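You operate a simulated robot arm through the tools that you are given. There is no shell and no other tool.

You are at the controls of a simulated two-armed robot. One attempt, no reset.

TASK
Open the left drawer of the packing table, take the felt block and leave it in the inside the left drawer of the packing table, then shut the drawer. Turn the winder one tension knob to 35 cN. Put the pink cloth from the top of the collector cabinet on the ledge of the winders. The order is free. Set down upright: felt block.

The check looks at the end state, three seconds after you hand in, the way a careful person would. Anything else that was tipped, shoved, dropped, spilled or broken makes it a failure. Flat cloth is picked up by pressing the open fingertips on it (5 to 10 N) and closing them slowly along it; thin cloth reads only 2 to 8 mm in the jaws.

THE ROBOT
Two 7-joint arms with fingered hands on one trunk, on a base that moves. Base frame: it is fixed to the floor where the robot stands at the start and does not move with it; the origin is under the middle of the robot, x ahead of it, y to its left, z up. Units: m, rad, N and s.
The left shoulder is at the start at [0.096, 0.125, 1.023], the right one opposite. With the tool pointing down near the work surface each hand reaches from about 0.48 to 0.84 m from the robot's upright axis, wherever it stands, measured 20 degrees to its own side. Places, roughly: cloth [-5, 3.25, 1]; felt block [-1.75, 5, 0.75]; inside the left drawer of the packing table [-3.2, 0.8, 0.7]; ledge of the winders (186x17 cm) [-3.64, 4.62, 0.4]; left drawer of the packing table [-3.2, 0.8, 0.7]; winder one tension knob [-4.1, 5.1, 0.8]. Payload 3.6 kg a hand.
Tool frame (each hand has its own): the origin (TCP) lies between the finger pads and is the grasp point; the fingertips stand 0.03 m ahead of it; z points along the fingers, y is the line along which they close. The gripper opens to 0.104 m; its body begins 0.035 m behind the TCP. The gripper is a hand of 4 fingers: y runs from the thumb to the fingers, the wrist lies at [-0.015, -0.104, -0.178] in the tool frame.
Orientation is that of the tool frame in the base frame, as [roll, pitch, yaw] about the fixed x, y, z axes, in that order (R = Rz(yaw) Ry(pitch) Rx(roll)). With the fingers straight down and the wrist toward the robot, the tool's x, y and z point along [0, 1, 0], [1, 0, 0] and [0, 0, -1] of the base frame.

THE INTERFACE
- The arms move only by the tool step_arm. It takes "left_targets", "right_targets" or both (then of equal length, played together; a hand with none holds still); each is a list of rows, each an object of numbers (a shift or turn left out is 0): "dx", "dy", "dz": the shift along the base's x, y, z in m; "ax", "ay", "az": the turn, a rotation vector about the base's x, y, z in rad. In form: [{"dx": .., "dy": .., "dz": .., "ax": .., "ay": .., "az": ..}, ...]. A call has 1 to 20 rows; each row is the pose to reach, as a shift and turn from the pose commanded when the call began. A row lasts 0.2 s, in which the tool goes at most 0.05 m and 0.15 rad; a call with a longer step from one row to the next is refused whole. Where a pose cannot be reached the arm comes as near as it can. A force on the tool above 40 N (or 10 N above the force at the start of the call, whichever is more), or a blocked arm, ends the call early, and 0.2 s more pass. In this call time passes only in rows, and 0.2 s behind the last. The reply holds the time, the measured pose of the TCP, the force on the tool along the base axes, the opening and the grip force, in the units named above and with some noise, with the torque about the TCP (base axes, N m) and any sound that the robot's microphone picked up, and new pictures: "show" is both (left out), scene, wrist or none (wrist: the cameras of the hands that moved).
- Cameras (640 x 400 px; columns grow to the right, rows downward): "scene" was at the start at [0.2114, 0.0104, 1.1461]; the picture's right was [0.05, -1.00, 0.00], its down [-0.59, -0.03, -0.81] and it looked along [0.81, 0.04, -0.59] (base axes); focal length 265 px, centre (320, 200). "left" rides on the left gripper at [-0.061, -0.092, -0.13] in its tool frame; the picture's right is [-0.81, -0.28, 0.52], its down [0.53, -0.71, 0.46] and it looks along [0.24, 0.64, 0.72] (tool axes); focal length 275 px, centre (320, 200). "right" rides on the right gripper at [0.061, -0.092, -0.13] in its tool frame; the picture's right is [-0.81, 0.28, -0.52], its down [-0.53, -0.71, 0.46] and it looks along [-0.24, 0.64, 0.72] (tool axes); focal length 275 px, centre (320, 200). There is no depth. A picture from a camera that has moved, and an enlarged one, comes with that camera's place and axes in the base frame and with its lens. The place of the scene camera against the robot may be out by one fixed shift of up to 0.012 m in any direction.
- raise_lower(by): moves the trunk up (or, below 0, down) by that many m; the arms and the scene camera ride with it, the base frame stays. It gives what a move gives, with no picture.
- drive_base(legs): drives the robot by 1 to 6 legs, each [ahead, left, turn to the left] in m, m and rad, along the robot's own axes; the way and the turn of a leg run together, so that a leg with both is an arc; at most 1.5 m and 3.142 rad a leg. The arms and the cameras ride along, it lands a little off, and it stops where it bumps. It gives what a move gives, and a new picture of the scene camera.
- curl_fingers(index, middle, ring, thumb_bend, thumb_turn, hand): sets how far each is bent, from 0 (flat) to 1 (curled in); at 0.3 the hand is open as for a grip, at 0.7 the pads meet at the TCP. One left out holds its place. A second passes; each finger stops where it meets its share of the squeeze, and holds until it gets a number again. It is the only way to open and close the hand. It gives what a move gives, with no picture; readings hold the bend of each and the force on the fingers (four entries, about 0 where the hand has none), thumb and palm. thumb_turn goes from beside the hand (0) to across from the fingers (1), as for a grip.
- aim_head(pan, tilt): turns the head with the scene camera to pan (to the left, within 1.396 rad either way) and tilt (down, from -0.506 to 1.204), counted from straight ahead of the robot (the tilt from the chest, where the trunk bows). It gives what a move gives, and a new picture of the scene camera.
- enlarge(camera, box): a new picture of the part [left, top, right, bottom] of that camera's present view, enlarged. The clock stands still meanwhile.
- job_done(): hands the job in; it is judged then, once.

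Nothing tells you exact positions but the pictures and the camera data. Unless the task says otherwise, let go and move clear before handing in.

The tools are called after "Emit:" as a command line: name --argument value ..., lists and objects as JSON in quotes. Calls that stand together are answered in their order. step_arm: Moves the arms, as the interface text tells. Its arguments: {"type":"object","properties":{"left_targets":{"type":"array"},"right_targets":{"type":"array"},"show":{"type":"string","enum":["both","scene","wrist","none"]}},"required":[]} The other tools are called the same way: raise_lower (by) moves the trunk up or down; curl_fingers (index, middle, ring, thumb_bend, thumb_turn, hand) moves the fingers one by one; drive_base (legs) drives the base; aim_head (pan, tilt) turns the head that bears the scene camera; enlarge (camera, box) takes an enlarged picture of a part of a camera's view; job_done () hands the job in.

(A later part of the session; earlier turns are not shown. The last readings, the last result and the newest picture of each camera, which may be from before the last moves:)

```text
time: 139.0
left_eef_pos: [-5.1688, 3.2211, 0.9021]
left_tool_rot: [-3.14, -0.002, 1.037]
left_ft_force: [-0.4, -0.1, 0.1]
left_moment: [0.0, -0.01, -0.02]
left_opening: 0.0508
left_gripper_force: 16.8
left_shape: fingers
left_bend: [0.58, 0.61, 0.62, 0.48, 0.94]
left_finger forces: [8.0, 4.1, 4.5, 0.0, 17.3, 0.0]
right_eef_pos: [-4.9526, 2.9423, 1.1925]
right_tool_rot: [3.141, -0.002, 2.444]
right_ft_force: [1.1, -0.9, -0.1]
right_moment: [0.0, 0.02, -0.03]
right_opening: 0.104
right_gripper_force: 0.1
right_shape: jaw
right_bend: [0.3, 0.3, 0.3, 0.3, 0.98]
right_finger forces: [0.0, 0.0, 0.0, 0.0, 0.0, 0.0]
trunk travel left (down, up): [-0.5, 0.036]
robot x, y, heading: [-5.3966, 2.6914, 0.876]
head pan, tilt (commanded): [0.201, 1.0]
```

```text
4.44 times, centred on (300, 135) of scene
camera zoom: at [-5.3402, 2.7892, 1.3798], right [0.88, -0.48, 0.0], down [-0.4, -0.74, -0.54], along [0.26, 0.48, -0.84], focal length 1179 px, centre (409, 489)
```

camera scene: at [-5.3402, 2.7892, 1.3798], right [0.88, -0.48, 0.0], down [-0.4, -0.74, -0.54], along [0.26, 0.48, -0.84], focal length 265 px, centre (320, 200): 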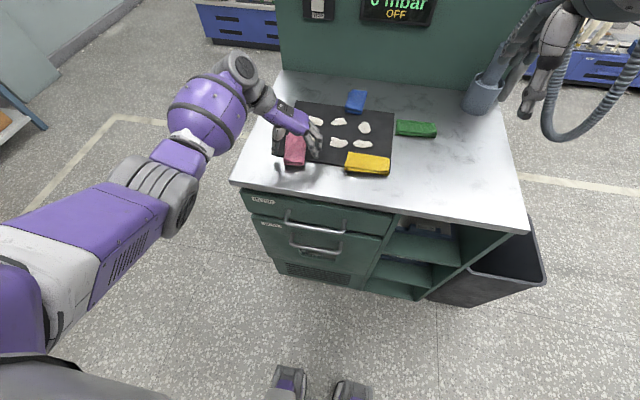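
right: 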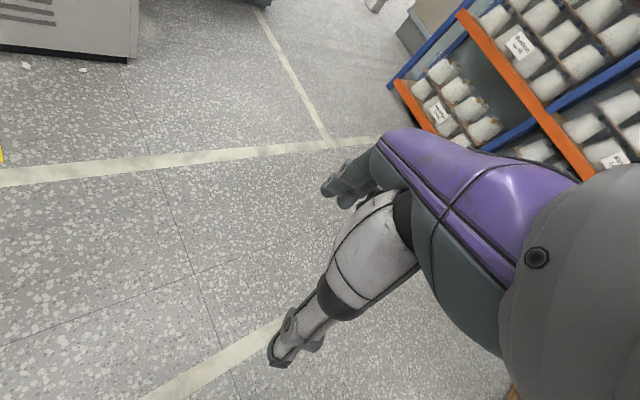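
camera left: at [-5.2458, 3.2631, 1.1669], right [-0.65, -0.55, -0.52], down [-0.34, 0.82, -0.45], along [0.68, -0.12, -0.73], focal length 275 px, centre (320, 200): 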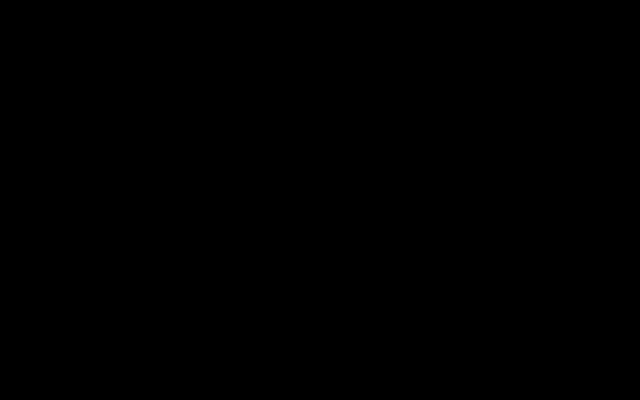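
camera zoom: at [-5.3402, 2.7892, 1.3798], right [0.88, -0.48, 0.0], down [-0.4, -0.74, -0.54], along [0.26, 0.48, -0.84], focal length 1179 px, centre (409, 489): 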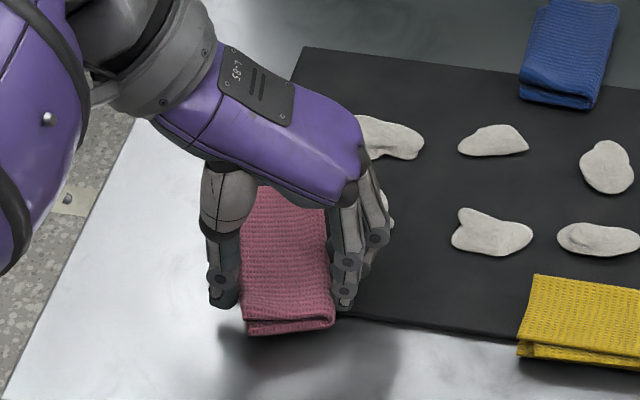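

The cloth is held firmly across its width with about 17 N. I lift a few centimetres and check that it comes along.

Emit:
step_arm --left_targets '[{"dz": 0.01}, {"dz": 0.02}, {"dz": 0.035}, {"dz": 0.05}]' --show "scene"

Emit:
enlarge --camera "scene" --box '[240, 80, 340, 170]'

```text
time: 140.0
left_eef_pos: [-5.169, 3.221, 0.9517]
left_tool_rot: [-3.141, -0.003, 1.036]
left_ft_force: [-0.1, 0.2, -0.1]
left_moment: [0.01, 0.0, 0.0]
left_opening: 0.0506
left_gripper_force: 17.3
left_shape: fingers
left_bend: [0.58, 0.61, 0.62, 0.48, 0.94]
left_finger forces: [8.1, 4.1, 4.4, 0.1, 17.2, 0.0]
right_eef_pos: [-4.9529, 2.9412, 1.1953]
right_tool_rot: [3.141, 0.0, 2.445]
right_ft_force: [-0.2, -0.2, -0.5]
right_moment: [0.01, -0.01, 0.0]
right_opening: 0.1036
right_gripper_force: 0.0
right_shape: jaw
right_bend: [0.3, 0.3, 0.3, 0.3, 0.98]
right_finger forces: [0.0, 0.0, 0.0, 0.0, 0.1, 0.0]
trunk travel left (down, up): [-0.5, 0.036]
robot x, y, heading: [-5.394, 2.6852, 0.875]
head pan, tilt (commanded): [0.201, 1.0]
camera scene: at [-5.3402, 2.7891, 1.3798], right [0.88, -0.48, 0.0], down [-0.4, -0.74, -0.54], along [0.26, 0.48, -0.84], focal length 265 px, centre (320, 200)
```

scene: 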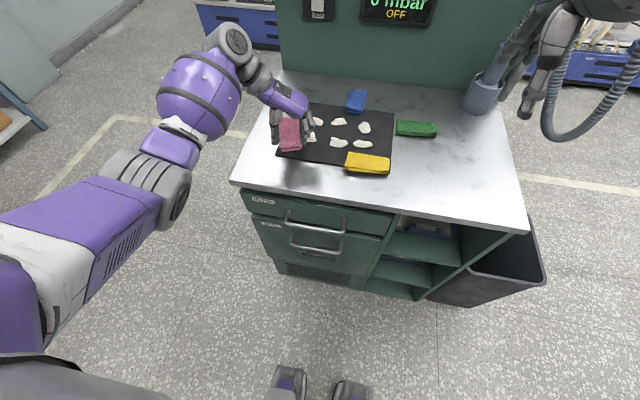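

```text
4.44 times, centred on (290, 125) of scene
camera zoom: at [-5.3402, 2.7891, 1.3798], right [0.88, -0.48, 0.0], down [-0.4, -0.74, -0.54], along [0.26, 0.48, -0.84], focal length 1179 px, centre (453, 533)
```

zoom: 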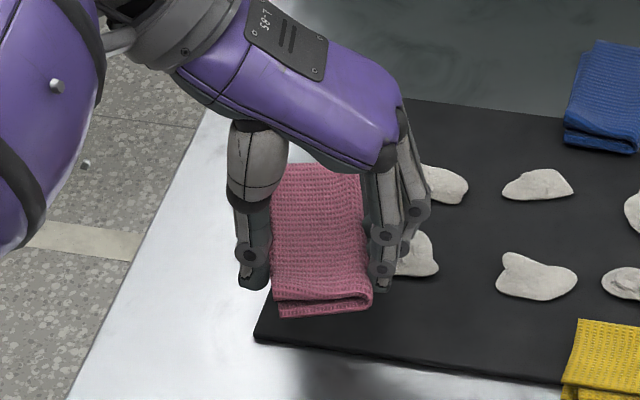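

The cloth is held securely. I lift it clear and then take it around the far end of the cabinet to the winders, since I'm already facing that way.

Emit:
step_arm --left_targets '[{"dz": 0.04}, {"dz": 0.08}, {"dz": 0.12}, {"dz": 0.15}]' --show "none"

Emit:
aim_head --pan 0.9 --tilt 0.5

```text
time: 141.0
left_eef_pos: [-5.1685, 3.2213, 1.0993]
left_tool_rot: [-3.14, -0.003, 1.037]
left_ft_force: [0.4, 0.0, 0.3]
left_moment: [-0.01, -0.01, 0.01]
left_opening: 0.0507
left_gripper_force: 17.2
left_shape: fingers
left_bend: [0.58, 0.61, 0.62, 0.48, 0.94]
left_finger forces: [8.0, 4.0, 4.5, 0.0, 17.2, 0.0]
right_eef_pos: [-4.9529, 2.9414, 1.1923]
right_tool_rot: [3.14, 0.0, 2.445]
right_ft_force: [0.2, -0.5, -1.3]
right_moment: [0.02, 0.04, 0.0]
right_opening: 0.1037
right_gripper_force: 0.1
right_shape: jaw
right_bend: [0.3, 0.3, 0.3, 0.3, 0.98]
right_finger forces: [0.1, 0.0, 0.0, 0.0, 0.0, 0.0]
trunk travel left (down, up): [-0.5, 0.036]
robot x, y, heading: [-5.3972, 2.6908, 0.87]
head pan, tilt (commanded): [0.201, 1.0]
```

```text
time: 142.0
left_eef_pos: [-5.1685, 3.2216, 1.1003]
left_tool_rot: [-3.14, -0.002, 1.034]
left_ft_force: [0.0, -0.4, -0.3]
left_moment: [0.01, -0.01, 0.01]
left_opening: 0.051
left_gripper_force: 17.2
left_shape: fingers
left_bend: [0.58, 0.61, 0.62, 0.48, 0.94]
left_finger forces: [8.0, 4.1, 4.5, 0.1, 17.2, 0.0]
right_eef_pos: [-4.9518, 2.9424, 1.1943]
right_tool_rot: [-3.141, 0.0, 2.446]
right_ft_force: [-0.6, 0.4, -0.3]
right_moment: [-0.01, -0.02, -0.03]
right_opening: 0.1038
right_gripper_force: 0.1
right_shape: jaw
right_bend: [0.3, 0.3, 0.3, 0.3, 0.98]
right_finger forces: [0.0, 0.0, 0.1, 0.1, 0.1, 0.0]
trunk travel left (down, up): [-0.5, 0.036]
robot x, y, heading: [-5.3939, 2.6925, 0.874]
head pan, tilt (commanded): [0.901, 0.499]
camera scene: at [-5.3916, 2.8171, 1.4209], right [0.98, 0.2, 0.0], down [0.1, -0.47, -0.88], along [-0.18, 0.86, -0.48], focal length 265 px, centre (320, 200)
```

scene: 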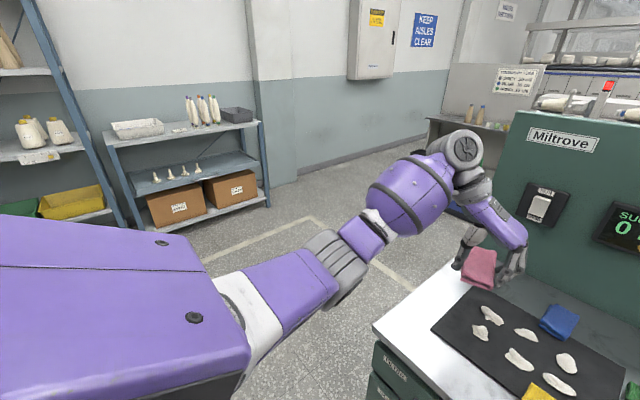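

The way around the cabinet's left end is clear (shelving is over 2 m off). I back off slightly, shift left, then go forward toward the winders.

Emit:
drive_base --legs '[[-0.1, 0, 0], [0, 1.05, 0], [1.2, 0, 0]]'

Emit:
aim_head --pan 0.0 --tilt 0.5

Emit:
aim_head --pan -0.7 --tilt 0.4

```text
time: 158.1
left_eef_pos: [-5.2443, 4.7404, 1.1005]
left_tool_rot: [-3.141, -0.002, 1.022]
left_ft_force: [0.2, -0.1, 0.6]
left_moment: [-0.03, -0.02, -0.03]
left_opening: 0.0506
left_gripper_force: 17.2
left_shape: fingers
left_bend: [0.58, 0.61, 0.62, 0.48, 0.94]
left_finger forces: [8.0, 4.1, 4.5, 0.1, 17.2, 0.1]
right_eef_pos: [-5.0316, 4.4581, 1.1938]
right_tool_rot: [-3.14, 0.001, 2.431]
right_ft_force: [0.0, 0.4, 0.0]
right_moment: [-0.01, 0.01, 0.03]
right_opening: 0.1038
right_gripper_force: 0.1
right_shape: jaw
right_bend: [0.3, 0.3, 0.3, 0.3, 0.98]
right_finger forces: [0.0, 0.0, 0.0, 0.0, 0.0, 0.1]
trunk travel left (down, up): [-0.5, 0.036]
robot x, y, heading: [-5.4775, 4.2144, 0.861]
head pan, tilt (commanded): [0.901, 0.499]
camera scene: at [-5.4731, 4.3397, 1.4209], right [0.98, 0.19, 0.0], down [0.09, -0.47, -0.88], along [-0.16, 0.86, -0.48], focal length 265 px, centre (320, 200)
```

scene: 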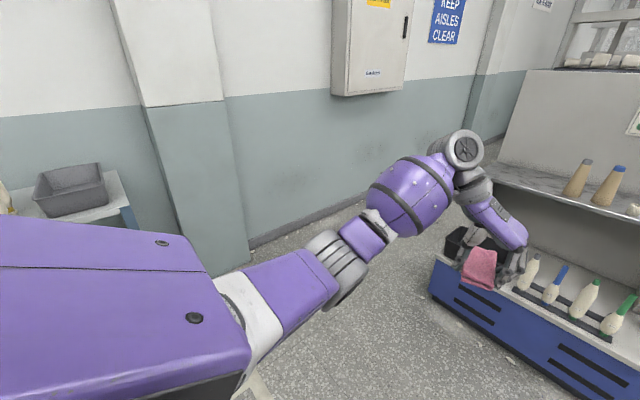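

```text
time: 159.3
left_eef_pos: [-5.2435, 4.7409, 1.1]
left_tool_rot: [-3.14, -0.001, 1.02]
left_ft_force: [-0.7, 0.7, 0.4]
left_moment: [0.0, 0.01, -0.01]
left_opening: 0.0508
left_gripper_force: 16.9
left_shape: fingers
left_bend: [0.58, 0.61, 0.62, 0.48, 0.94]
left_finger forces: [7.9, 4.1, 4.6, 0.0, 17.2, 0.1]
right_eef_pos: [-5.032, 4.4573, 1.1933]
right_tool_rot: [3.141, -0.001, 2.431]
right_ft_force: [-0.1, 0.6, 0.1]
right_moment: [-0.03, -0.01, 0.01]
right_opening: 0.1036
right_gripper_force: 0.1
right_shape: jaw
right_bend: [0.3, 0.3, 0.3, 0.3, 0.98]
right_finger forces: [0.0, 0.1, 0.0, 0.0, 0.1, 0.0]
trunk travel left (down, up): [-0.5, 0.036]
robot x, y, heading: [-5.4773, 4.2094, 0.856]
head pan, tilt (commanded): [0.0, 0.499]
camera scene: at [-5.3967, 4.3192, 1.4209], right [0.76, -0.65, 0.0], down [-0.31, -0.36, -0.88], along [0.57, 0.67, -0.48], focal length 265 px, centre (320, 200)
```

scene: 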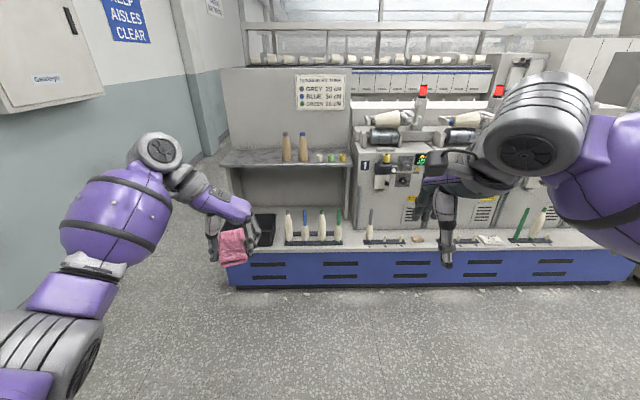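

```text
time: 160.3
left_eef_pos: [-5.2429, 4.7394, 1.1009]
left_tool_rot: [-3.141, -0.001, 1.021]
left_ft_force: [-1.3, 0.8, -0.9]
left_moment: [0.01, -0.03, 0.01]
left_opening: 0.0512
left_gripper_force: 16.9
left_shape: fingers
left_bend: [0.58, 0.61, 0.62, 0.48, 0.94]
left_finger forces: [8.0, 4.0, 4.5, 0.0, 17.2, 0.0]
right_eef_pos: [-5.033, 4.4586, 1.1935]
right_tool_rot: [-3.14, 0.001, 2.431]
right_ft_force: [0.2, 0.3, 0.4]
right_moment: [-0.02, 0.0, 0.04]
right_opening: 0.1037
right_gripper_force: 0.0
right_shape: jaw
right_bend: [0.3, 0.3, 0.3, 0.3, 0.98]
right_finger forces: [0.0, 0.0, 0.1, 0.0, 0.0, 0.0]
trunk travel left (down, up): [-0.5, 0.036]
robot x, y, heading: [-5.4762, 4.2091, 0.859]
head pan, tilt (commanded): [-0.7, 0.4]
camera scene: at [-5.3646, 4.265, 1.43], right [0.16, -0.99, 0.0], down [-0.38, -0.06, -0.92], along [0.91, 0.15, -0.39], focal length 265 px, centre (320, 200)
```

scene: 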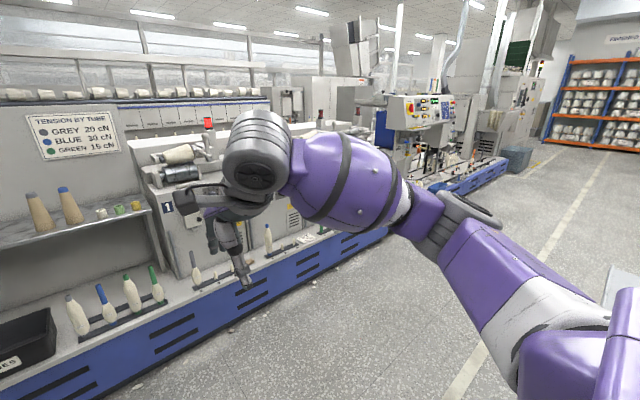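

I now face the winders: winder 1 is right ahead with a sign "tension by tube", and the low blue-fronted ledge carries bobbins with free spaces. I zoom on winder 1 and the ledge.

Emit:
aim_head --pan 0.0 --tilt 0.5

Emit:
enlarge --camera "scene" --box '[340, 130, 440, 220]'

Emit:
enlarge --camera "scene" --box '[220, 190, 640, 300]'

Emit:
enlarge --camera "scene" --box '[280, 60, 360, 120]'

```text
time: 161.4
left_eef_pos: [-5.2434, 4.7398, 1.1002]
left_tool_rot: [-3.139, -0.002, 1.021]
left_ft_force: [-0.7, -0.7, 0.7]
left_moment: [-0.03, 0.01, 0.02]
left_opening: 0.0509
left_gripper_force: 16.8
left_shape: fingers
left_bend: [0.58, 0.61, 0.62, 0.48, 0.94]
left_finger forces: [8.0, 4.2, 4.5, 0.1, 17.2, 0.0]
right_eef_pos: [-5.0313, 4.4577, 1.1924]
right_tool_rot: [3.141, 0.001, 2.432]
right_ft_force: [0.5, -0.7, 0.5]
right_moment: [-0.02, 0.01, 0.02]
right_opening: 0.1037
right_gripper_force: 0.1
right_shape: jaw
right_bend: [0.3, 0.3, 0.3, 0.3, 0.98]
right_finger forces: [0.0, 0.1, 0.0, 0.0, 0.0, 0.1]
trunk travel left (down, up): [-0.5, 0.036]
robot x, y, heading: [-5.4751, 4.2158, 0.85]
head pan, tilt (commanded): [0.0, 0.499]
camera scene: at [-5.3965, 4.3191, 1.4209], right [0.76, -0.65, 0.0], down [-0.31, -0.36, -0.88], along [0.57, 0.66, -0.48], focal length 265 px, centre (320, 200)
```

scene: 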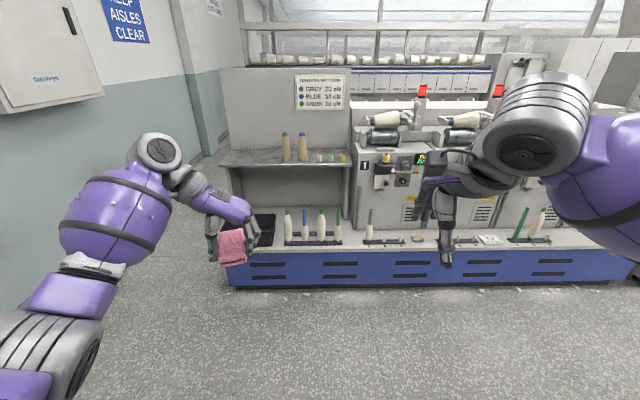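

```text
4.44 times, centred on (390, 175) of scene
camera zoom: at [-5.3965, 4.3191, 1.4209], right [0.76, -0.65, 0.0], down [-0.31, -0.36, -0.88], along [0.57, 0.66, -0.48], focal length 1179 px, centre (9, 311)
```

zoom: 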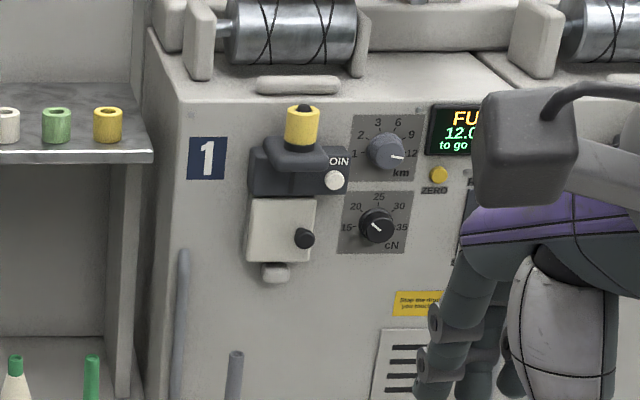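

```text
1.52 times, centred on (430, 245) of scene
camera zoom: at [-5.3965, 4.3191, 1.4209], right [0.76, -0.65, 0.0], down [-0.31, -0.36, -0.88], along [0.57, 0.66, -0.48], focal length 404 px, centre (152, 131)
```

zoom: 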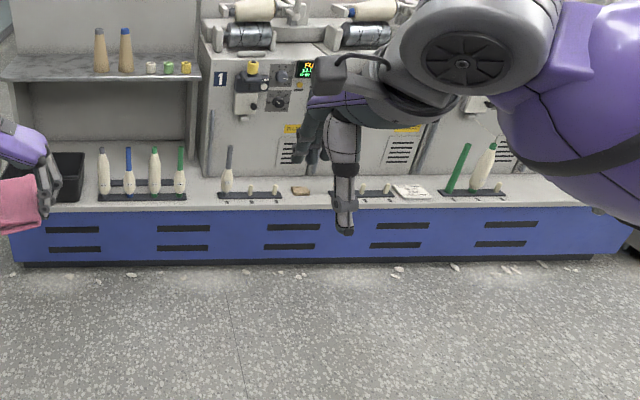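

```text
6.67 times, centred on (320, 90) of scene
camera zoom: at [-5.3965, 4.3191, 1.4209], right [0.76, -0.65, 0.0], down [-0.31, -0.36, -0.88], along [0.57, 0.66, -0.48], focal length 1768 px, centre (320, 933)
```

zoom: 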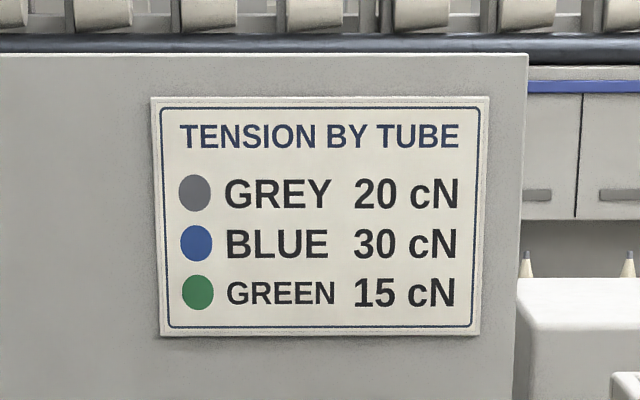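

The lower-right knob on winder 1 is the cN tension dial (15 left, 25 top, 35 right); the km dial is above it. I move right and closer to see the ledge's free space and the dial pointer.

Emit:
drive_base --legs '[[0, -0.55, 0.015], [0.25, 0, 0]]'

Emit:
aim_head --pan 0.0 --tilt 0.7

Emit:
aim_head --pan -0.6 --tilt 0.7

```text
time: 166.2
left_eef_pos: [-4.8627, 4.416, 1.1004]
left_tool_rot: [-3.139, -0.002, 1.034]
left_ft_force: [-0.4, 0.3, -0.5]
left_moment: [-0.01, 0.01, -0.02]
left_opening: 0.0507
left_gripper_force: 16.4
left_shape: fingers
left_bend: [0.58, 0.61, 0.62, 0.48, 0.94]
left_finger forces: [8.0, 4.1, 4.6, 0.0, 17.2, 0.0]
right_eef_pos: [-4.6469, 4.1379, 1.1933]
right_tool_rot: [-3.141, 0.0, 2.443]
right_ft_force: [0.1, 0.1, 0.0]
right_moment: [0.02, -0.02, -0.02]
right_opening: 0.1037
right_gripper_force: 0.0
right_shape: jaw
right_bend: [0.3, 0.3, 0.3, 0.3, 0.98]
right_finger forces: [0.0, 0.0, 0.1, 0.0, 0.0, 0.1]
trunk travel left (down, up): [-0.5, 0.036]
robot x, y, heading: [-5.09, 3.8841, 0.87]
head pan, tilt (commanded): [0.0, 0.499]
stopped in leg 1: the robot was blocked; the commanded pose is now the measured one
camera scene: at [-5.0102, 3.9937, 1.4209], right [0.77, -0.64, 0.0], down [-0.31, -0.37, -0.88], along [0.56, 0.67, -0.48], focal length 265 px, centre (320, 200)
```

scene: 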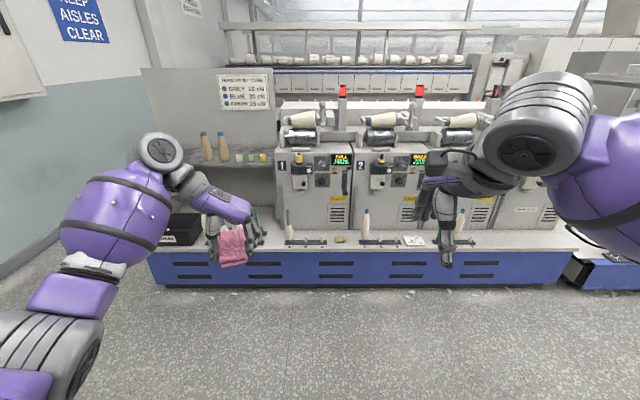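

```text
time: 166.9
left_eef_pos: [-4.8631, 4.4144, 1.1006]
left_tool_rot: [-3.14, 0.001, 1.031]
left_ft_force: [0.4, 0.2, -1.0]
left_moment: [-0.01, 0.0, -0.02]
left_opening: 0.051
left_gripper_force: 16.6
left_shape: fingers
left_bend: [0.58, 0.61, 0.62, 0.48, 0.94]
left_finger forces: [7.9, 4.2, 4.5, 0.0, 17.2, 0.1]
right_eef_pos: [-4.6485, 4.1369, 1.1937]
right_tool_rot: [3.141, -0.002, 2.443]
right_ft_force: [-0.4, 0.5, -0.7]
right_moment: [-0.01, 0.0, 0.01]
right_opening: 0.1038
right_gripper_force: 0.1
right_shape: jaw
right_bend: [0.3, 0.3, 0.3, 0.3, 0.98]
right_finger forces: [0.1, 0.0, 0.0, 0.1, 0.0, 0.1]
trunk travel left (down, up): [-0.5, 0.036]
robot x, y, heading: [-5.0895, 3.8869, 0.871]
head pan, tilt (commanded): [0.0, 0.7]
camera scene: at [-5.0141, 3.9885, 1.4033], right [0.77, -0.64, 0.0], down [-0.41, -0.49, -0.77], along [0.49, 0.59, -0.64], focal length 265 px, centre (320, 200)
```

scene: 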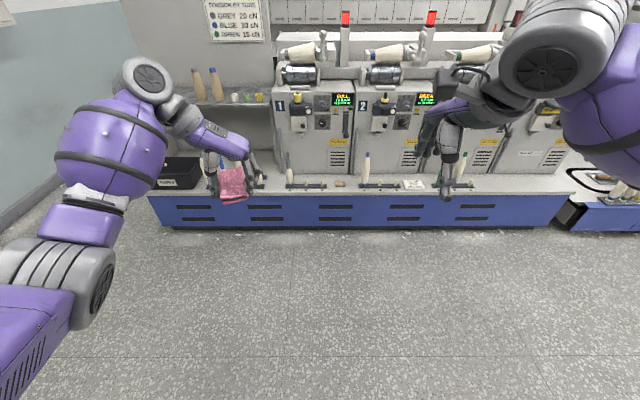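

```text
time: 167.9
left_eef_pos: [-4.8645, 4.4149, 1.1004]
left_tool_rot: [-3.139, -0.002, 1.034]
left_ft_force: [-0.6, 0.4, -0.3]
left_moment: [0.01, 0.01, -0.01]
left_opening: 0.0511
left_gripper_force: 17.0
left_shape: fingers
left_bend: [0.58, 0.61, 0.62, 0.48, 0.94]
left_finger forces: [8.0, 4.2, 4.4, 0.0, 17.2, 0.0]
right_eef_pos: [-4.6476, 4.1374, 1.1938]
right_tool_rot: [3.141, 0.001, 2.443]
right_ft_force: [0.2, -0.3, -0.2]
right_moment: [-0.01, 0.0, 0.0]
right_opening: 0.1035
right_gripper_force: 0.0
right_shape: jaw
right_bend: [0.3, 0.3, 0.3, 0.3, 0.98]
right_finger forces: [0.0, 0.0, 0.0, 0.1, 0.0, 0.1]
trunk travel left (down, up): [-0.5, 0.036]
robot x, y, heading: [-5.0917, 3.8876, 0.875]
head pan, tilt (commanded): [-0.6, 0.7]
camera scene: at [-4.9869, 3.9466, 1.4032], right [0.27, -0.96, 0.0], down [-0.62, -0.17, -0.76], along [0.74, 0.21, -0.64], focal length 265 px, centre (320, 200)
```

scene: 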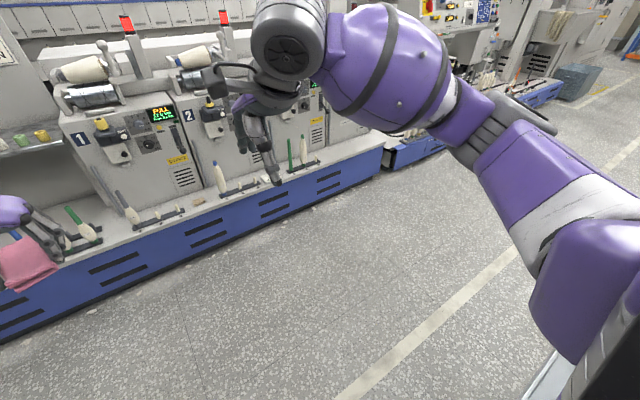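

The base stopped because it touched something on the right, most likely the cabinet's aisle shelf. I move forward away from it and check the shelf.

Emit:
drive_base --legs '[[0.25, 0.03, 0]]'

Emit:
aim_head --pan -1.39 --tilt 0.7

```text
time: 169.7
left_eef_pos: [-4.7318, 4.6238, 1.1007]
left_tool_rot: [-3.139, 0.0, 1.036]
left_ft_force: [0.9, 1.0, -0.4]
left_moment: [0.0, -0.01, 0.02]
left_opening: 0.0508
left_gripper_force: 16.7
left_shape: fingers
left_bend: [0.58, 0.61, 0.62, 0.48, 0.94]
left_finger forces: [8.0, 4.1, 4.5, 0.0, 17.2, 0.0]
right_eef_pos: [-4.5159, 4.3461, 1.1932]
right_tool_rot: [-3.141, -0.001, 2.448]
right_ft_force: [0.6, 0.0, 0.8]
right_moment: [0.0, -0.01, -0.01]
right_opening: 0.1038
right_gripper_force: 0.1
right_shape: jaw
right_bend: [0.3, 0.3, 0.3, 0.3, 0.98]
right_finger forces: [0.0, 0.0, 0.0, 0.0, 0.1, 0.0]
trunk travel left (down, up): [-0.5, 0.036]
robot x, y, heading: [-4.9551, 4.0939, 0.875]
head pan, tilt (commanded): [-0.6, 0.7]
camera scene: at [-4.8533, 4.1545, 1.4032], right [0.27, -0.96, 0.0], down [-0.62, -0.18, -0.76], along [0.74, 0.21, -0.64], focal length 265 px, centre (320, 200)
```

scene: 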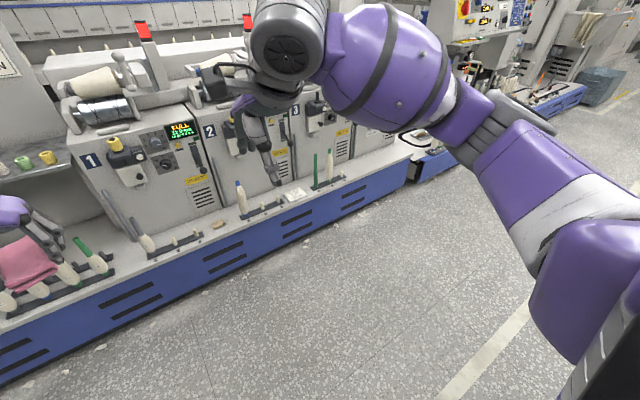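

```text
time: 170.8
left_eef_pos: [-4.7311, 4.6252, 1.0996]
left_tool_rot: [-3.139, -0.001, 1.036]
left_ft_force: [-0.1, -0.8, -0.5]
left_moment: [0.02, 0.0, -0.01]
left_opening: 0.0508
left_gripper_force: 17.0
left_shape: fingers
left_bend: [0.58, 0.61, 0.62, 0.48, 0.94]
left_finger forces: [8.0, 4.0, 4.5, 0.0, 17.2, 0.0]
right_eef_pos: [-4.5137, 4.3463, 1.1935]
right_tool_rot: [-3.141, 0.0, 2.45]
right_ft_force: [-0.4, -0.3, -0.3]
right_moment: [-0.04, 0.01, 0.0]
right_opening: 0.1037
right_gripper_force: 0.0
right_shape: jaw
right_bend: [0.3, 0.3, 0.3, 0.3, 0.98]
right_finger forces: [0.0, 0.0, 0.0, 0.1, 0.0, 0.0]
trunk travel left (down, up): [-0.5, 0.036]
robot x, y, heading: [-4.9568, 4.0911, 0.876]
head pan, tilt (commanded): [-1.389, 0.7]
camera scene: at [-4.8609, 4.0897, 1.4032], right [-0.49, -0.87, 0.0], down [-0.56, 0.31, -0.76], along [0.67, -0.37, -0.64], focal length 265 px, centre (320, 200)
```

scene: 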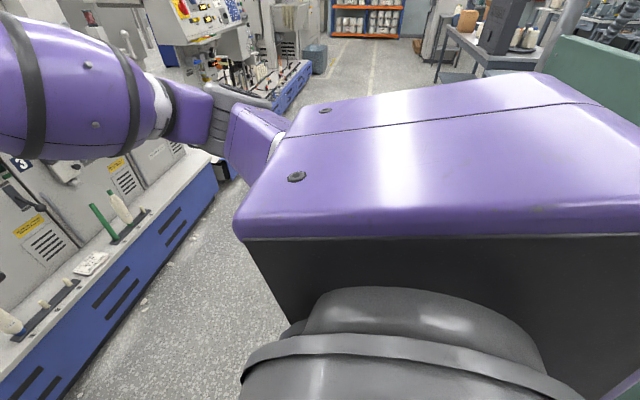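

The ledge has a free stretch of about 60 cm at its right end, in front of winders 3–4. I go forward clear of the cabinet shelf, then strafe right to bring the left hand over that stretch.

Emit:
drive_base --legs '[[0.3, 0, 0], [0, -0.7, 0]]'

Emit:
aim_head --pan 0.0 --tilt 0.75

```text
time: 179.2
left_eef_pos: [-3.9853, 4.3988, 1.1001]
left_tool_rot: [-3.14, -0.003, 1.039]
left_ft_force: [0.5, 0.3, 0.1]
left_moment: [-0.03, 0.01, -0.01]
left_opening: 0.051
left_gripper_force: 16.8
left_shape: fingers
left_bend: [0.58, 0.61, 0.62, 0.48, 0.94]
left_finger forces: [8.0, 4.1, 4.6, 0.1, 17.1, 0.0]
right_eef_pos: [-3.7689, 4.1214, 1.1938]
right_tool_rot: [3.141, 0.0, 2.449]
right_ft_force: [-0.4, -1.0, 0.1]
right_moment: [0.02, 0.02, -0.02]
right_opening: 0.1039
right_gripper_force: 0.1
right_shape: jaw
right_bend: [0.3, 0.3, 0.3, 0.3, 0.98]
right_finger forces: [0.0, 0.1, 0.0, 0.1, 0.0, 0.0]
trunk travel left (down, up): [-0.5, 0.036]
robot x, y, heading: [-4.2063, 3.867, 0.878]
head pan, tilt (commanded): [-1.389, 0.7]
camera scene: at [-4.1143, 3.864, 1.4032], right [-0.49, -0.87, 0.0], down [-0.56, 0.31, -0.76], along [0.67, -0.37, -0.64], focal length 265 px, centre (320, 200)
```

scene: 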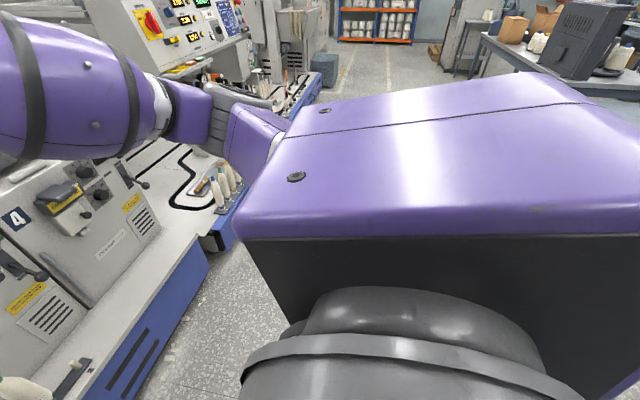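

```text
time: 180.8
left_eef_pos: [-3.9857, 4.3979, 1.0992]
left_tool_rot: [-3.14, -0.003, 1.039]
left_ft_force: [0.0, 1.0, -0.2]
left_moment: [0.04, 0.02, -0.01]
left_opening: 0.0508
left_gripper_force: 16.6
left_shape: fingers
left_bend: [0.58, 0.61, 0.62, 0.48, 0.94]
left_finger forces: [8.0, 4.1, 4.4, 0.0, 17.1, 0.1]
right_eef_pos: [-3.7678, 4.1212, 1.1938]
right_tool_rot: [3.142, 0.0, 2.449]
right_ft_force: [0.5, -0.3, 0.2]
right_moment: [0.0, 0.0, 0.0]
right_opening: 0.1035
right_gripper_force: 0.1
right_shape: jaw
right_bend: [0.3, 0.3, 0.3, 0.3, 0.98]
right_finger forces: [0.0, 0.0, 0.0, 0.1, 0.0, 0.0]
trunk travel left (down, up): [-0.5, 0.036]
robot x, y, heading: [-4.2109, 3.8706, 0.88]
head pan, tilt (commanded): [0.0, 0.75]
camera scene: at [-4.1355, 3.9693, 1.399], right [0.77, -0.64, 0.0], down [-0.44, -0.52, -0.73], along [0.47, 0.56, -0.68], focal length 265 px, centre (320, 200)
```

scene: 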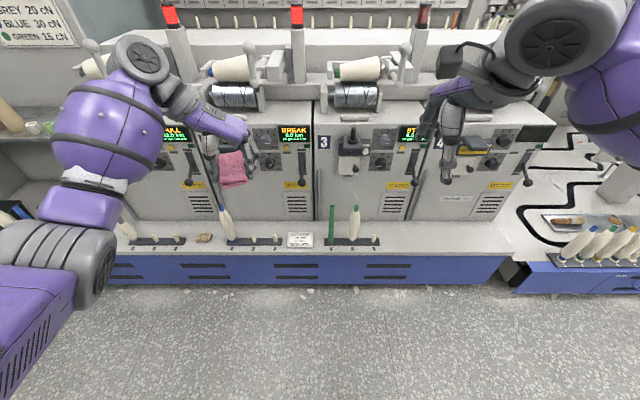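

In front of winder 4 the ledge is free for about 50 cm, centred near [-3.20, 4.22]. I strafe right and come slightly closer, then lower the trunk.

Emit:
drive_base --legs '[[0, -0.7, 0], [0.17, 0, 0]]'

Emit:
raise_lower --by -0.45

Emit:
aim_head --pan 0.1 --tilt 0.7

```text
time: 188.5
left_eef_pos: [-3.3327, 4.0799, 1.1004]
left_tool_rot: [-3.141, 0.0, 1.042]
left_ft_force: [0.9, 0.2, -0.4]
left_moment: [-0.04, -0.01, -0.05]
left_opening: 0.0508
left_gripper_force: 17.2
left_shape: fingers
left_bend: [0.58, 0.61, 0.62, 0.48, 0.94]
left_finger forces: [8.0, 4.1, 4.5, 0.0, 17.2, 0.0]
right_eef_pos: [-3.1149, 3.8019, 1.1938]
right_tool_rot: [-3.141, 0.0, 2.451]
right_ft_force: [0.7, 0.1, -0.6]
right_moment: [0.01, 0.0, 0.03]
right_opening: 0.1035
right_gripper_force: 0.1
right_shape: jaw
right_bend: [0.3, 0.3, 0.3, 0.3, 0.98]
right_finger forces: [0.1, 0.0, 0.1, 0.0, 0.0, 0.1]
trunk travel left (down, up): [-0.5, 0.036]
robot x, y, heading: [-3.553, 3.5466, 0.878]
head pan, tilt (commanded): [0.0, 0.75]
camera scene: at [-3.482, 3.6502, 1.3989], right [0.77, -0.64, 0.0], down [-0.43, -0.53, -0.73], along [0.47, 0.56, -0.68], focal length 265 px, centre (320, 200)
```

scene: 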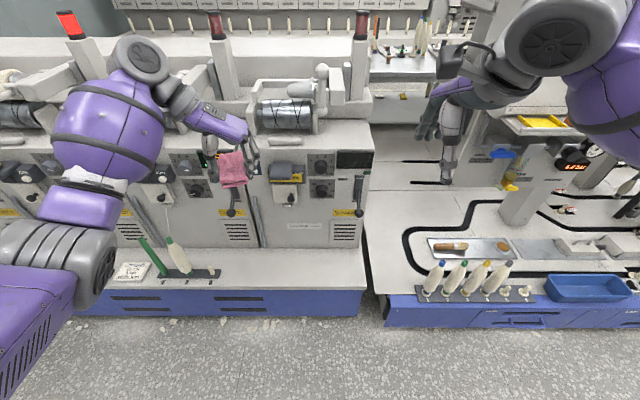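

```text
refused: -0.45 is not a number from -0.4 to 0.4
```

```text
time: 189.2
left_eef_pos: [-3.3325, 4.079, 1.0997]
left_tool_rot: [-3.142, -0.002, 1.039]
left_ft_force: [0.3, -0.8, -0.4]
left_moment: [0.01, -0.01, 0.01]
left_opening: 0.0505
left_gripper_force: 16.6
left_shape: fingers
left_bend: [0.58, 0.61, 0.62, 0.48, 0.94]
left_finger forces: [8.0, 4.1, 4.5, 0.0, 17.2, 0.0]
right_eef_pos: [-3.1156, 3.8031, 1.1934]
right_tool_rot: [3.141, 0.0, 2.451]
right_ft_force: [-0.6, -0.5, -0.1]
right_moment: [0.02, -0.02, 0.03]
right_opening: 0.1037
right_gripper_force: 0.0
right_shape: jaw
right_bend: [0.3, 0.3, 0.3, 0.3, 0.98]
right_finger forces: [0.1, 0.0, 0.0, 0.1, 0.1, 0.0]
trunk travel left (down, up): [-0.5, 0.036]
robot x, y, heading: [-3.5524, 3.5495, 0.881]
head pan, tilt (commanded): [0.099, 0.7]
camera scene: at [-3.4874, 3.6568, 1.4031], right [0.83, -0.56, 0.0], down [-0.36, -0.53, -0.76], along [0.43, 0.63, -0.64], focal length 265 px, centre (320, 200)
```

scene: 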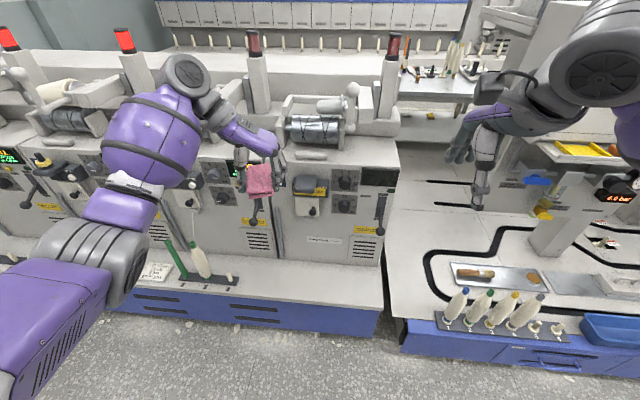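

I shift 10 cm further right so the arm stays clear of the bobbin rack, then lower the trunk in two moves.

Emit:
drive_base --legs '[[0, -0.1, 0]]'

Emit:
raise_lower --by -0.35

Emit:
aim_head --pan 0.15 --tilt 0.6

```text
time: 190.7
left_eef_pos: [-3.2527, 4.0141, 1.1004]
left_tool_rot: [-3.141, 0.0, 1.039]
left_ft_force: [-0.4, 0.4, -0.3]
left_moment: [-0.01, 0.04, -0.02]
left_opening: 0.0511
left_gripper_force: 16.7
left_shape: fingers
left_bend: [0.58, 0.61, 0.62, 0.48, 0.94]
left_finger forces: [8.0, 4.1, 4.5, 0.0, 17.2, 0.1]
right_eef_pos: [-3.0373, 3.7358, 1.1926]
right_tool_rot: [3.14, 0.002, 2.448]
right_ft_force: [-0.5, -0.4, -0.2]
right_moment: [0.01, 0.0, 0.02]
right_opening: 0.1038
right_gripper_force: 0.0
right_shape: jaw
right_bend: [0.3, 0.3, 0.3, 0.3, 0.98]
right_finger forces: [0.0, 0.1, 0.0, 0.0, 0.1, 0.0]
trunk travel left (down, up): [-0.5, 0.036]
robot x, y, heading: [-3.4769, 3.4858, 0.881]
head pan, tilt (commanded): [0.099, 0.7]
camera scene: at [-3.4089, 3.5913, 1.4032], right [0.83, -0.56, 0.0], down [-0.36, -0.53, -0.76], along [0.43, 0.63, -0.64], focal length 265 px, centre (320, 200)
```

scene: 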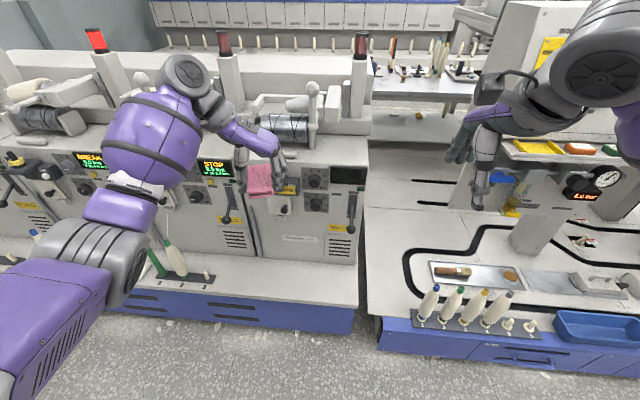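

```text
time: 194.1
left_eef_pos: [-3.2533, 4.014, 0.7515]
left_tool_rot: [-3.138, -0.001, 1.039]
left_ft_force: [-0.6, -0.8, 0.2]
left_moment: [-0.03, 0.0, -0.01]
left_opening: 0.0507
left_gripper_force: 16.9
left_shape: fingers
left_bend: [0.58, 0.61, 0.62, 0.48, 0.94]
left_finger forces: [8.0, 4.1, 4.4, 0.1, 17.2, 0.0]
right_eef_pos: [-3.0358, 3.7346, 0.8437]
right_tool_rot: [3.14, 0.0, 2.449]
right_ft_force: [0.4, -0.6, 0.5]
right_moment: [0.0, 0.03, -0.01]
right_opening: 0.1041
right_gripper_force: 0.0
right_shape: jaw
right_bend: [0.3, 0.3, 0.3, 0.3, 0.98]
right_finger forces: [0.0, 0.0, 0.0, 0.0, 0.1, 0.0]
trunk travel left (down, up): [-0.15, 0.386]
robot x, y, heading: [-3.4774, 3.4848, 0.877]
head pan, tilt (commanded): [0.099, 0.7]
```

```text
time: 194.8
left_eef_pos: [-3.2523, 4.0138, 0.75]
left_tool_rot: [-3.138, -0.002, 1.039]
left_ft_force: [0.9, -0.3, -0.7]
left_moment: [0.0, -0.04, -0.02]
left_opening: 0.0509
left_gripper_force: 16.7
left_shape: fingers
left_bend: [0.58, 0.61, 0.62, 0.48, 0.94]
left_finger forces: [8.0, 4.1, 4.5, 0.1, 17.2, 0.0]
right_eef_pos: [-3.0368, 3.736, 0.8432]
right_tool_rot: [3.14, 0.0, 2.448]
right_ft_force: [0.6, 0.1, -1.1]
right_moment: [-0.03, 0.02, 0.01]
right_opening: 0.1038
right_gripper_force: 0.0
right_shape: jaw
right_bend: [0.3, 0.3, 0.3, 0.3, 0.98]
right_finger forces: [0.0, 0.0, 0.0, 0.1, 0.0, 0.0]
trunk travel left (down, up): [-0.15, 0.386]
robot x, y, heading: [-3.4747, 3.4852, 0.883]
head pan, tilt (commanded): [0.15, 0.6]
camera scene: at [-3.3327, 3.6906, 1.0387], right [0.86, -0.52, 0.0], down [-0.29, -0.48, -0.82], along [0.43, 0.71, -0.57], focal length 265 px, centre (320, 200)
```

scene: 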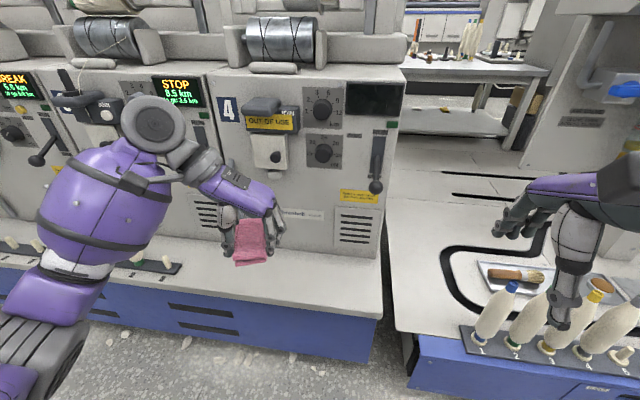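

The free stretch of ledge in front of winder 4 is right below the hand. I move the cloth forward and down toward the ledge.

Emit:
step_arm --left_targets '[{"dx": 0.02, "dy": 0.024, "dz": -0.025}, {"dx": 0.04, "dy": 0.048, "dz": -0.05}, {"dx": 0.06, "dy": 0.072, "dz": -0.075}, {"dx": 0.08, "dy": 0.096, "dz": -0.1}, {"dx": 0.1, "dy": 0.12, "dz": -0.125}, {"dx": 0.12, "dy": 0.144, "dz": -0.15}, {"dx": 0.12, "dy": 0.144, "dz": -0.19}, {"dx": 0.12, "dy": 0.144, "dz": -0.23}]' --show "scene"

Emit:
enlarge --camera "scene" --box '[180, 180, 400, 320]'

```text
time: 196.6
left_eef_pos: [-3.1542, 4.1257, 0.5736]
left_tool_rot: [-3.14, -0.004, 1.037]
left_ft_force: [0.5, 0.3, -0.8]
left_moment: [-0.02, 0.02, 0.01]
left_opening: 0.0508
left_gripper_force: 16.3
left_shape: fingers
left_bend: [0.58, 0.61, 0.62, 0.48, 0.94]
left_finger forces: [8.0, 4.1, 4.5, 0.1, 17.0, 0.0]
left hand out of reach, approached as far as the arm can: row 6, 7, 8
right_eef_pos: [-3.0362, 3.7361, 0.8429]
right_tool_rot: [3.141, 0.001, 2.448]
right_ft_force: [0.6, 0.1, -0.4]
right_moment: [0.01, -0.02, -0.04]
right_opening: 0.1038
right_gripper_force: 0.1
right_shape: jaw
right_bend: [0.3, 0.3, 0.3, 0.3, 0.98]
right_finger forces: [0.0, 0.0, 0.0, 0.1, 0.0, 0.1]
trunk travel left (down, up): [-0.15, 0.386]
robot x, y, heading: [-3.4744, 3.4826, 0.874]
head pan, tilt (commanded): [0.15, 0.6]
camera scene: at [-3.3328, 3.6905, 1.0387], right [0.86, -0.52, 0.0], down [-0.29, -0.48, -0.83], along [0.43, 0.71, -0.56], focal length 265 px, centre (320, 200)
```

scene: 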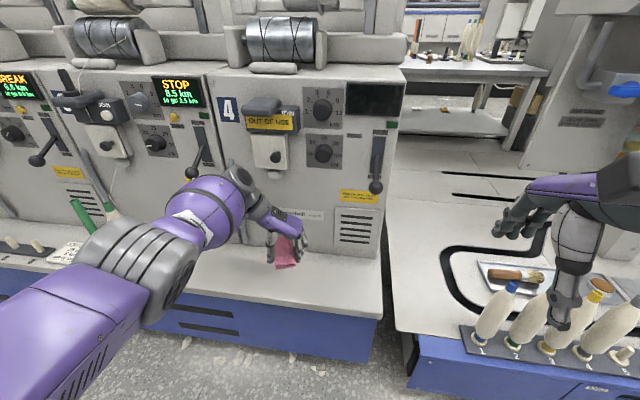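

```text
2.86 times, centred on (290, 250) of scene
camera zoom: at [-3.3328, 3.6905, 1.0387], right [0.86, -0.52, 0.0], down [-0.29, -0.48, -0.83], along [0.43, 0.71, -0.56], focal length 758 px, centre (406, 57)
```

zoom: 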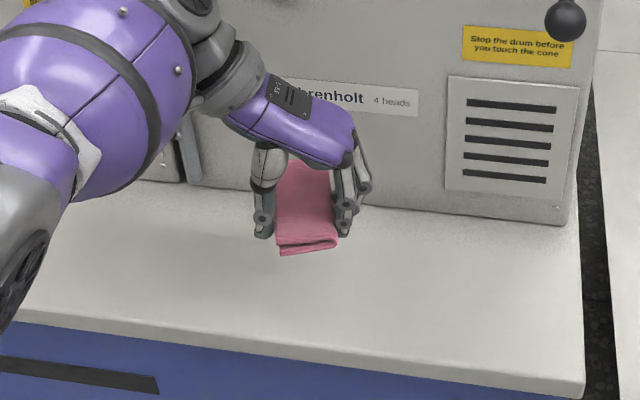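

The arm is at its reach limit at this trunk height. I pull the right hand back from the neighbouring bobbins and lower the trunk further to bring the cloth down.

Emit:
step_arm --right_targets '[{"dx": -0.02, "dy": -0.024, "dz": 0.02}, {"dx": -0.045, "dy": -0.054, "dz": 0.04}, {"dx": -0.07, "dy": -0.084, "dz": 0.06}]' --show "none"

Emit:
raise_lower --by -0.08

Emit:
enlarge --camera "scene" --box '[160, 160, 420, 330]'

```text
time: 197.4
left_eef_pos: [-3.1535, 4.1244, 0.5745]
left_tool_rot: [-3.14, -0.003, 1.038]
left_ft_force: [-0.1, 0.0, -0.7]
left_moment: [-0.01, -0.04, 0.04]
left_opening: 0.0505
left_gripper_force: 16.8
left_shape: fingers
left_bend: [0.58, 0.61, 0.62, 0.48, 0.94]
left_finger forces: [7.9, 4.0, 4.6, 0.0, 17.0, 0.0]
right_eef_pos: [-3.096, 3.6655, 0.9242]
right_tool_rot: [-3.141, 0.001, 2.448]
right_ft_force: [0.0, -0.3, -0.9]
right_moment: [-0.03, -0.01, -0.01]
right_opening: 0.1042
right_gripper_force: 0.0
right_shape: jaw
right_bend: [0.3, 0.3, 0.3, 0.3, 0.98]
right_finger forces: [0.0, 0.0, 0.0, 0.0, 0.1, 0.0]
right hand out of reach, approached as far as the arm can: row 2, 3
trunk travel left (down, up): [-0.15, 0.386]
robot x, y, heading: [-3.4779, 3.4844, 0.877]
head pan, tilt (commanded): [0.15, 0.6]
```

```text
time: 198.6
left_eef_pos: [-3.1542, 4.1245, 0.4955]
left_tool_rot: [-3.14, -0.002, 1.039]
left_ft_force: [0.9, -0.1, 0.4]
left_moment: [-0.01, -0.02, 0.01]
left_opening: 0.0505
left_gripper_force: 16.7
left_shape: fingers
left_bend: [0.58, 0.61, 0.62, 0.48, 0.94]
left_finger forces: [7.9, 4.0, 4.4, 0.0, 16.8, 0.1]
right_eef_pos: [-3.0805, 3.6831, 0.821]
right_tool_rot: [-3.076, -0.001, 2.449]
right_ft_force: [0.9, 0.6, -0.3]
right_moment: [0.01, 0.01, 0.0]
right_opening: 0.1037
right_gripper_force: 0.0
right_shape: jaw
right_bend: [0.3, 0.3, 0.3, 0.3, 0.98]
right_finger forces: [0.0, 0.1, 0.1, 0.0, 0.1, 0.0]
trunk travel left (down, up): [-0.07, 0.466]
robot x, y, heading: [-3.4771, 3.4832, 0.88]
head pan, tilt (commanded): [0.15, 0.6]
```

```text
2.35 times, centred on (290, 245) of scene
camera zoom: at [-3.314, 3.7132, 0.9483], right [0.86, -0.52, 0.0], down [-0.29, -0.48, -0.83], along [0.43, 0.71, -0.56], focal length 624 px, centre (391, 94)
```

zoom: 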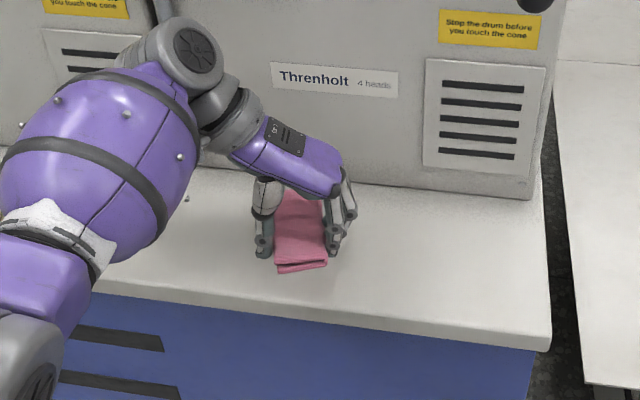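

The cloth hovers a few centimetres above the ledge, well inside its edges. I lower it slowly, watching for contact.

Emit:
step_arm --left_targets '[{"dz": -0.01}, {"dz": -0.02}, {"dz": -0.03}, {"dz": -0.036}]' --show "none"

Emit:
enlarge --camera "scene" --box '[200, 180, 380, 300]'

```text
time: 199.6
left_eef_pos: [-3.1538, 4.1245, 0.4589]
left_tool_rot: [-3.14, -0.003, 1.038]
left_ft_force: [0.5, -0.2, -0.1]
left_moment: [0.0, 0.0, 0.0]
left_opening: 0.0505
left_gripper_force: 16.3
left_shape: fingers
left_bend: [0.58, 0.61, 0.62, 0.48, 0.94]
left_finger forces: [8.0, 4.0, 4.3, 0.0, 16.8, 0.0]
right_eef_pos: [-3.08, 3.683, 0.8211]
right_tool_rot: [-3.075, 0.001, 2.449]
right_ft_force: [0.0, 0.8, 0.3]
right_moment: [-0.02, 0.02, -0.03]
right_opening: 0.1039
right_gripper_force: 0.2
right_shape: jaw
right_bend: [0.3, 0.3, 0.3, 0.3, 0.98]
right_finger forces: [0.0, 0.1, 0.0, 0.0, 0.0, 0.0]
trunk travel left (down, up): [-0.07, 0.466]
robot x, y, heading: [-3.4739, 3.4845, 0.875]
head pan, tilt (commanded): [0.15, 0.6]
```

```text
3.33 times, centred on (290, 240) of scene
camera zoom: at [-3.3138, 3.7134, 0.9482], right [0.86, -0.52, 0.0], down [-0.29, -0.48, -0.83], along [0.43, 0.71, -0.56], focal length 884 px, centre (420, 67)
```

zoom: 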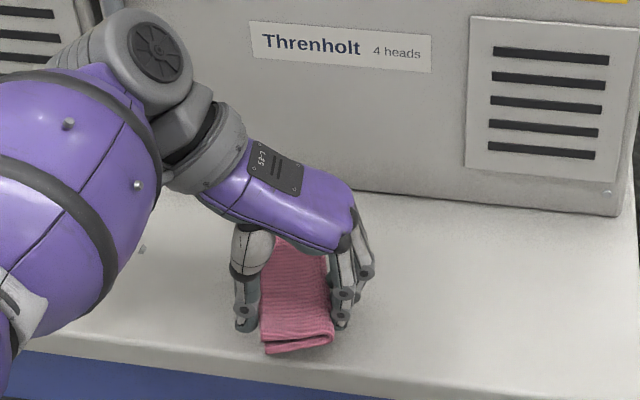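

Emit:
step_arm --left_targets '[{"dz": -0.006}, {"dz": -0.01}, {"dz": -0.014}, {"dz": -0.018}, {"dz": -0.022}]' --show "none"

```text
time: 200.8
left_eef_pos: [-3.1538, 4.1232, 0.4371]
left_tool_rot: [-3.14, -0.004, 1.037]
left_ft_force: [1.1, -1.3, 0.4]
left_moment: [-0.01, -0.01, 0.01]
left_opening: 0.0506
left_gripper_force: 17.1
left_shape: fingers
left_bend: [0.58, 0.61, 0.62, 0.48, 0.94]
left_finger forces: [8.0, 4.0, 4.4, 0.0, 16.8, 0.1]
right_eef_pos: [-3.0809, 3.6818, 0.8208]
right_tool_rot: [-3.078, 0.0, 2.448]
right_ft_force: [0.4, -0.1, -0.5]
right_moment: [0.01, -0.01, 0.0]
right_opening: 0.104
right_gripper_force: 0.0
right_shape: jaw
right_bend: [0.3, 0.3, 0.3, 0.3, 0.98]
right_finger forces: [0.0, 0.0, 0.0, 0.0, 0.0, 0.0]
trunk travel left (down, up): [-0.07, 0.466]
robot x, y, heading: [-3.4791, 3.4809, 0.881]
head pan, tilt (commanded): [0.15, 0.6]
```

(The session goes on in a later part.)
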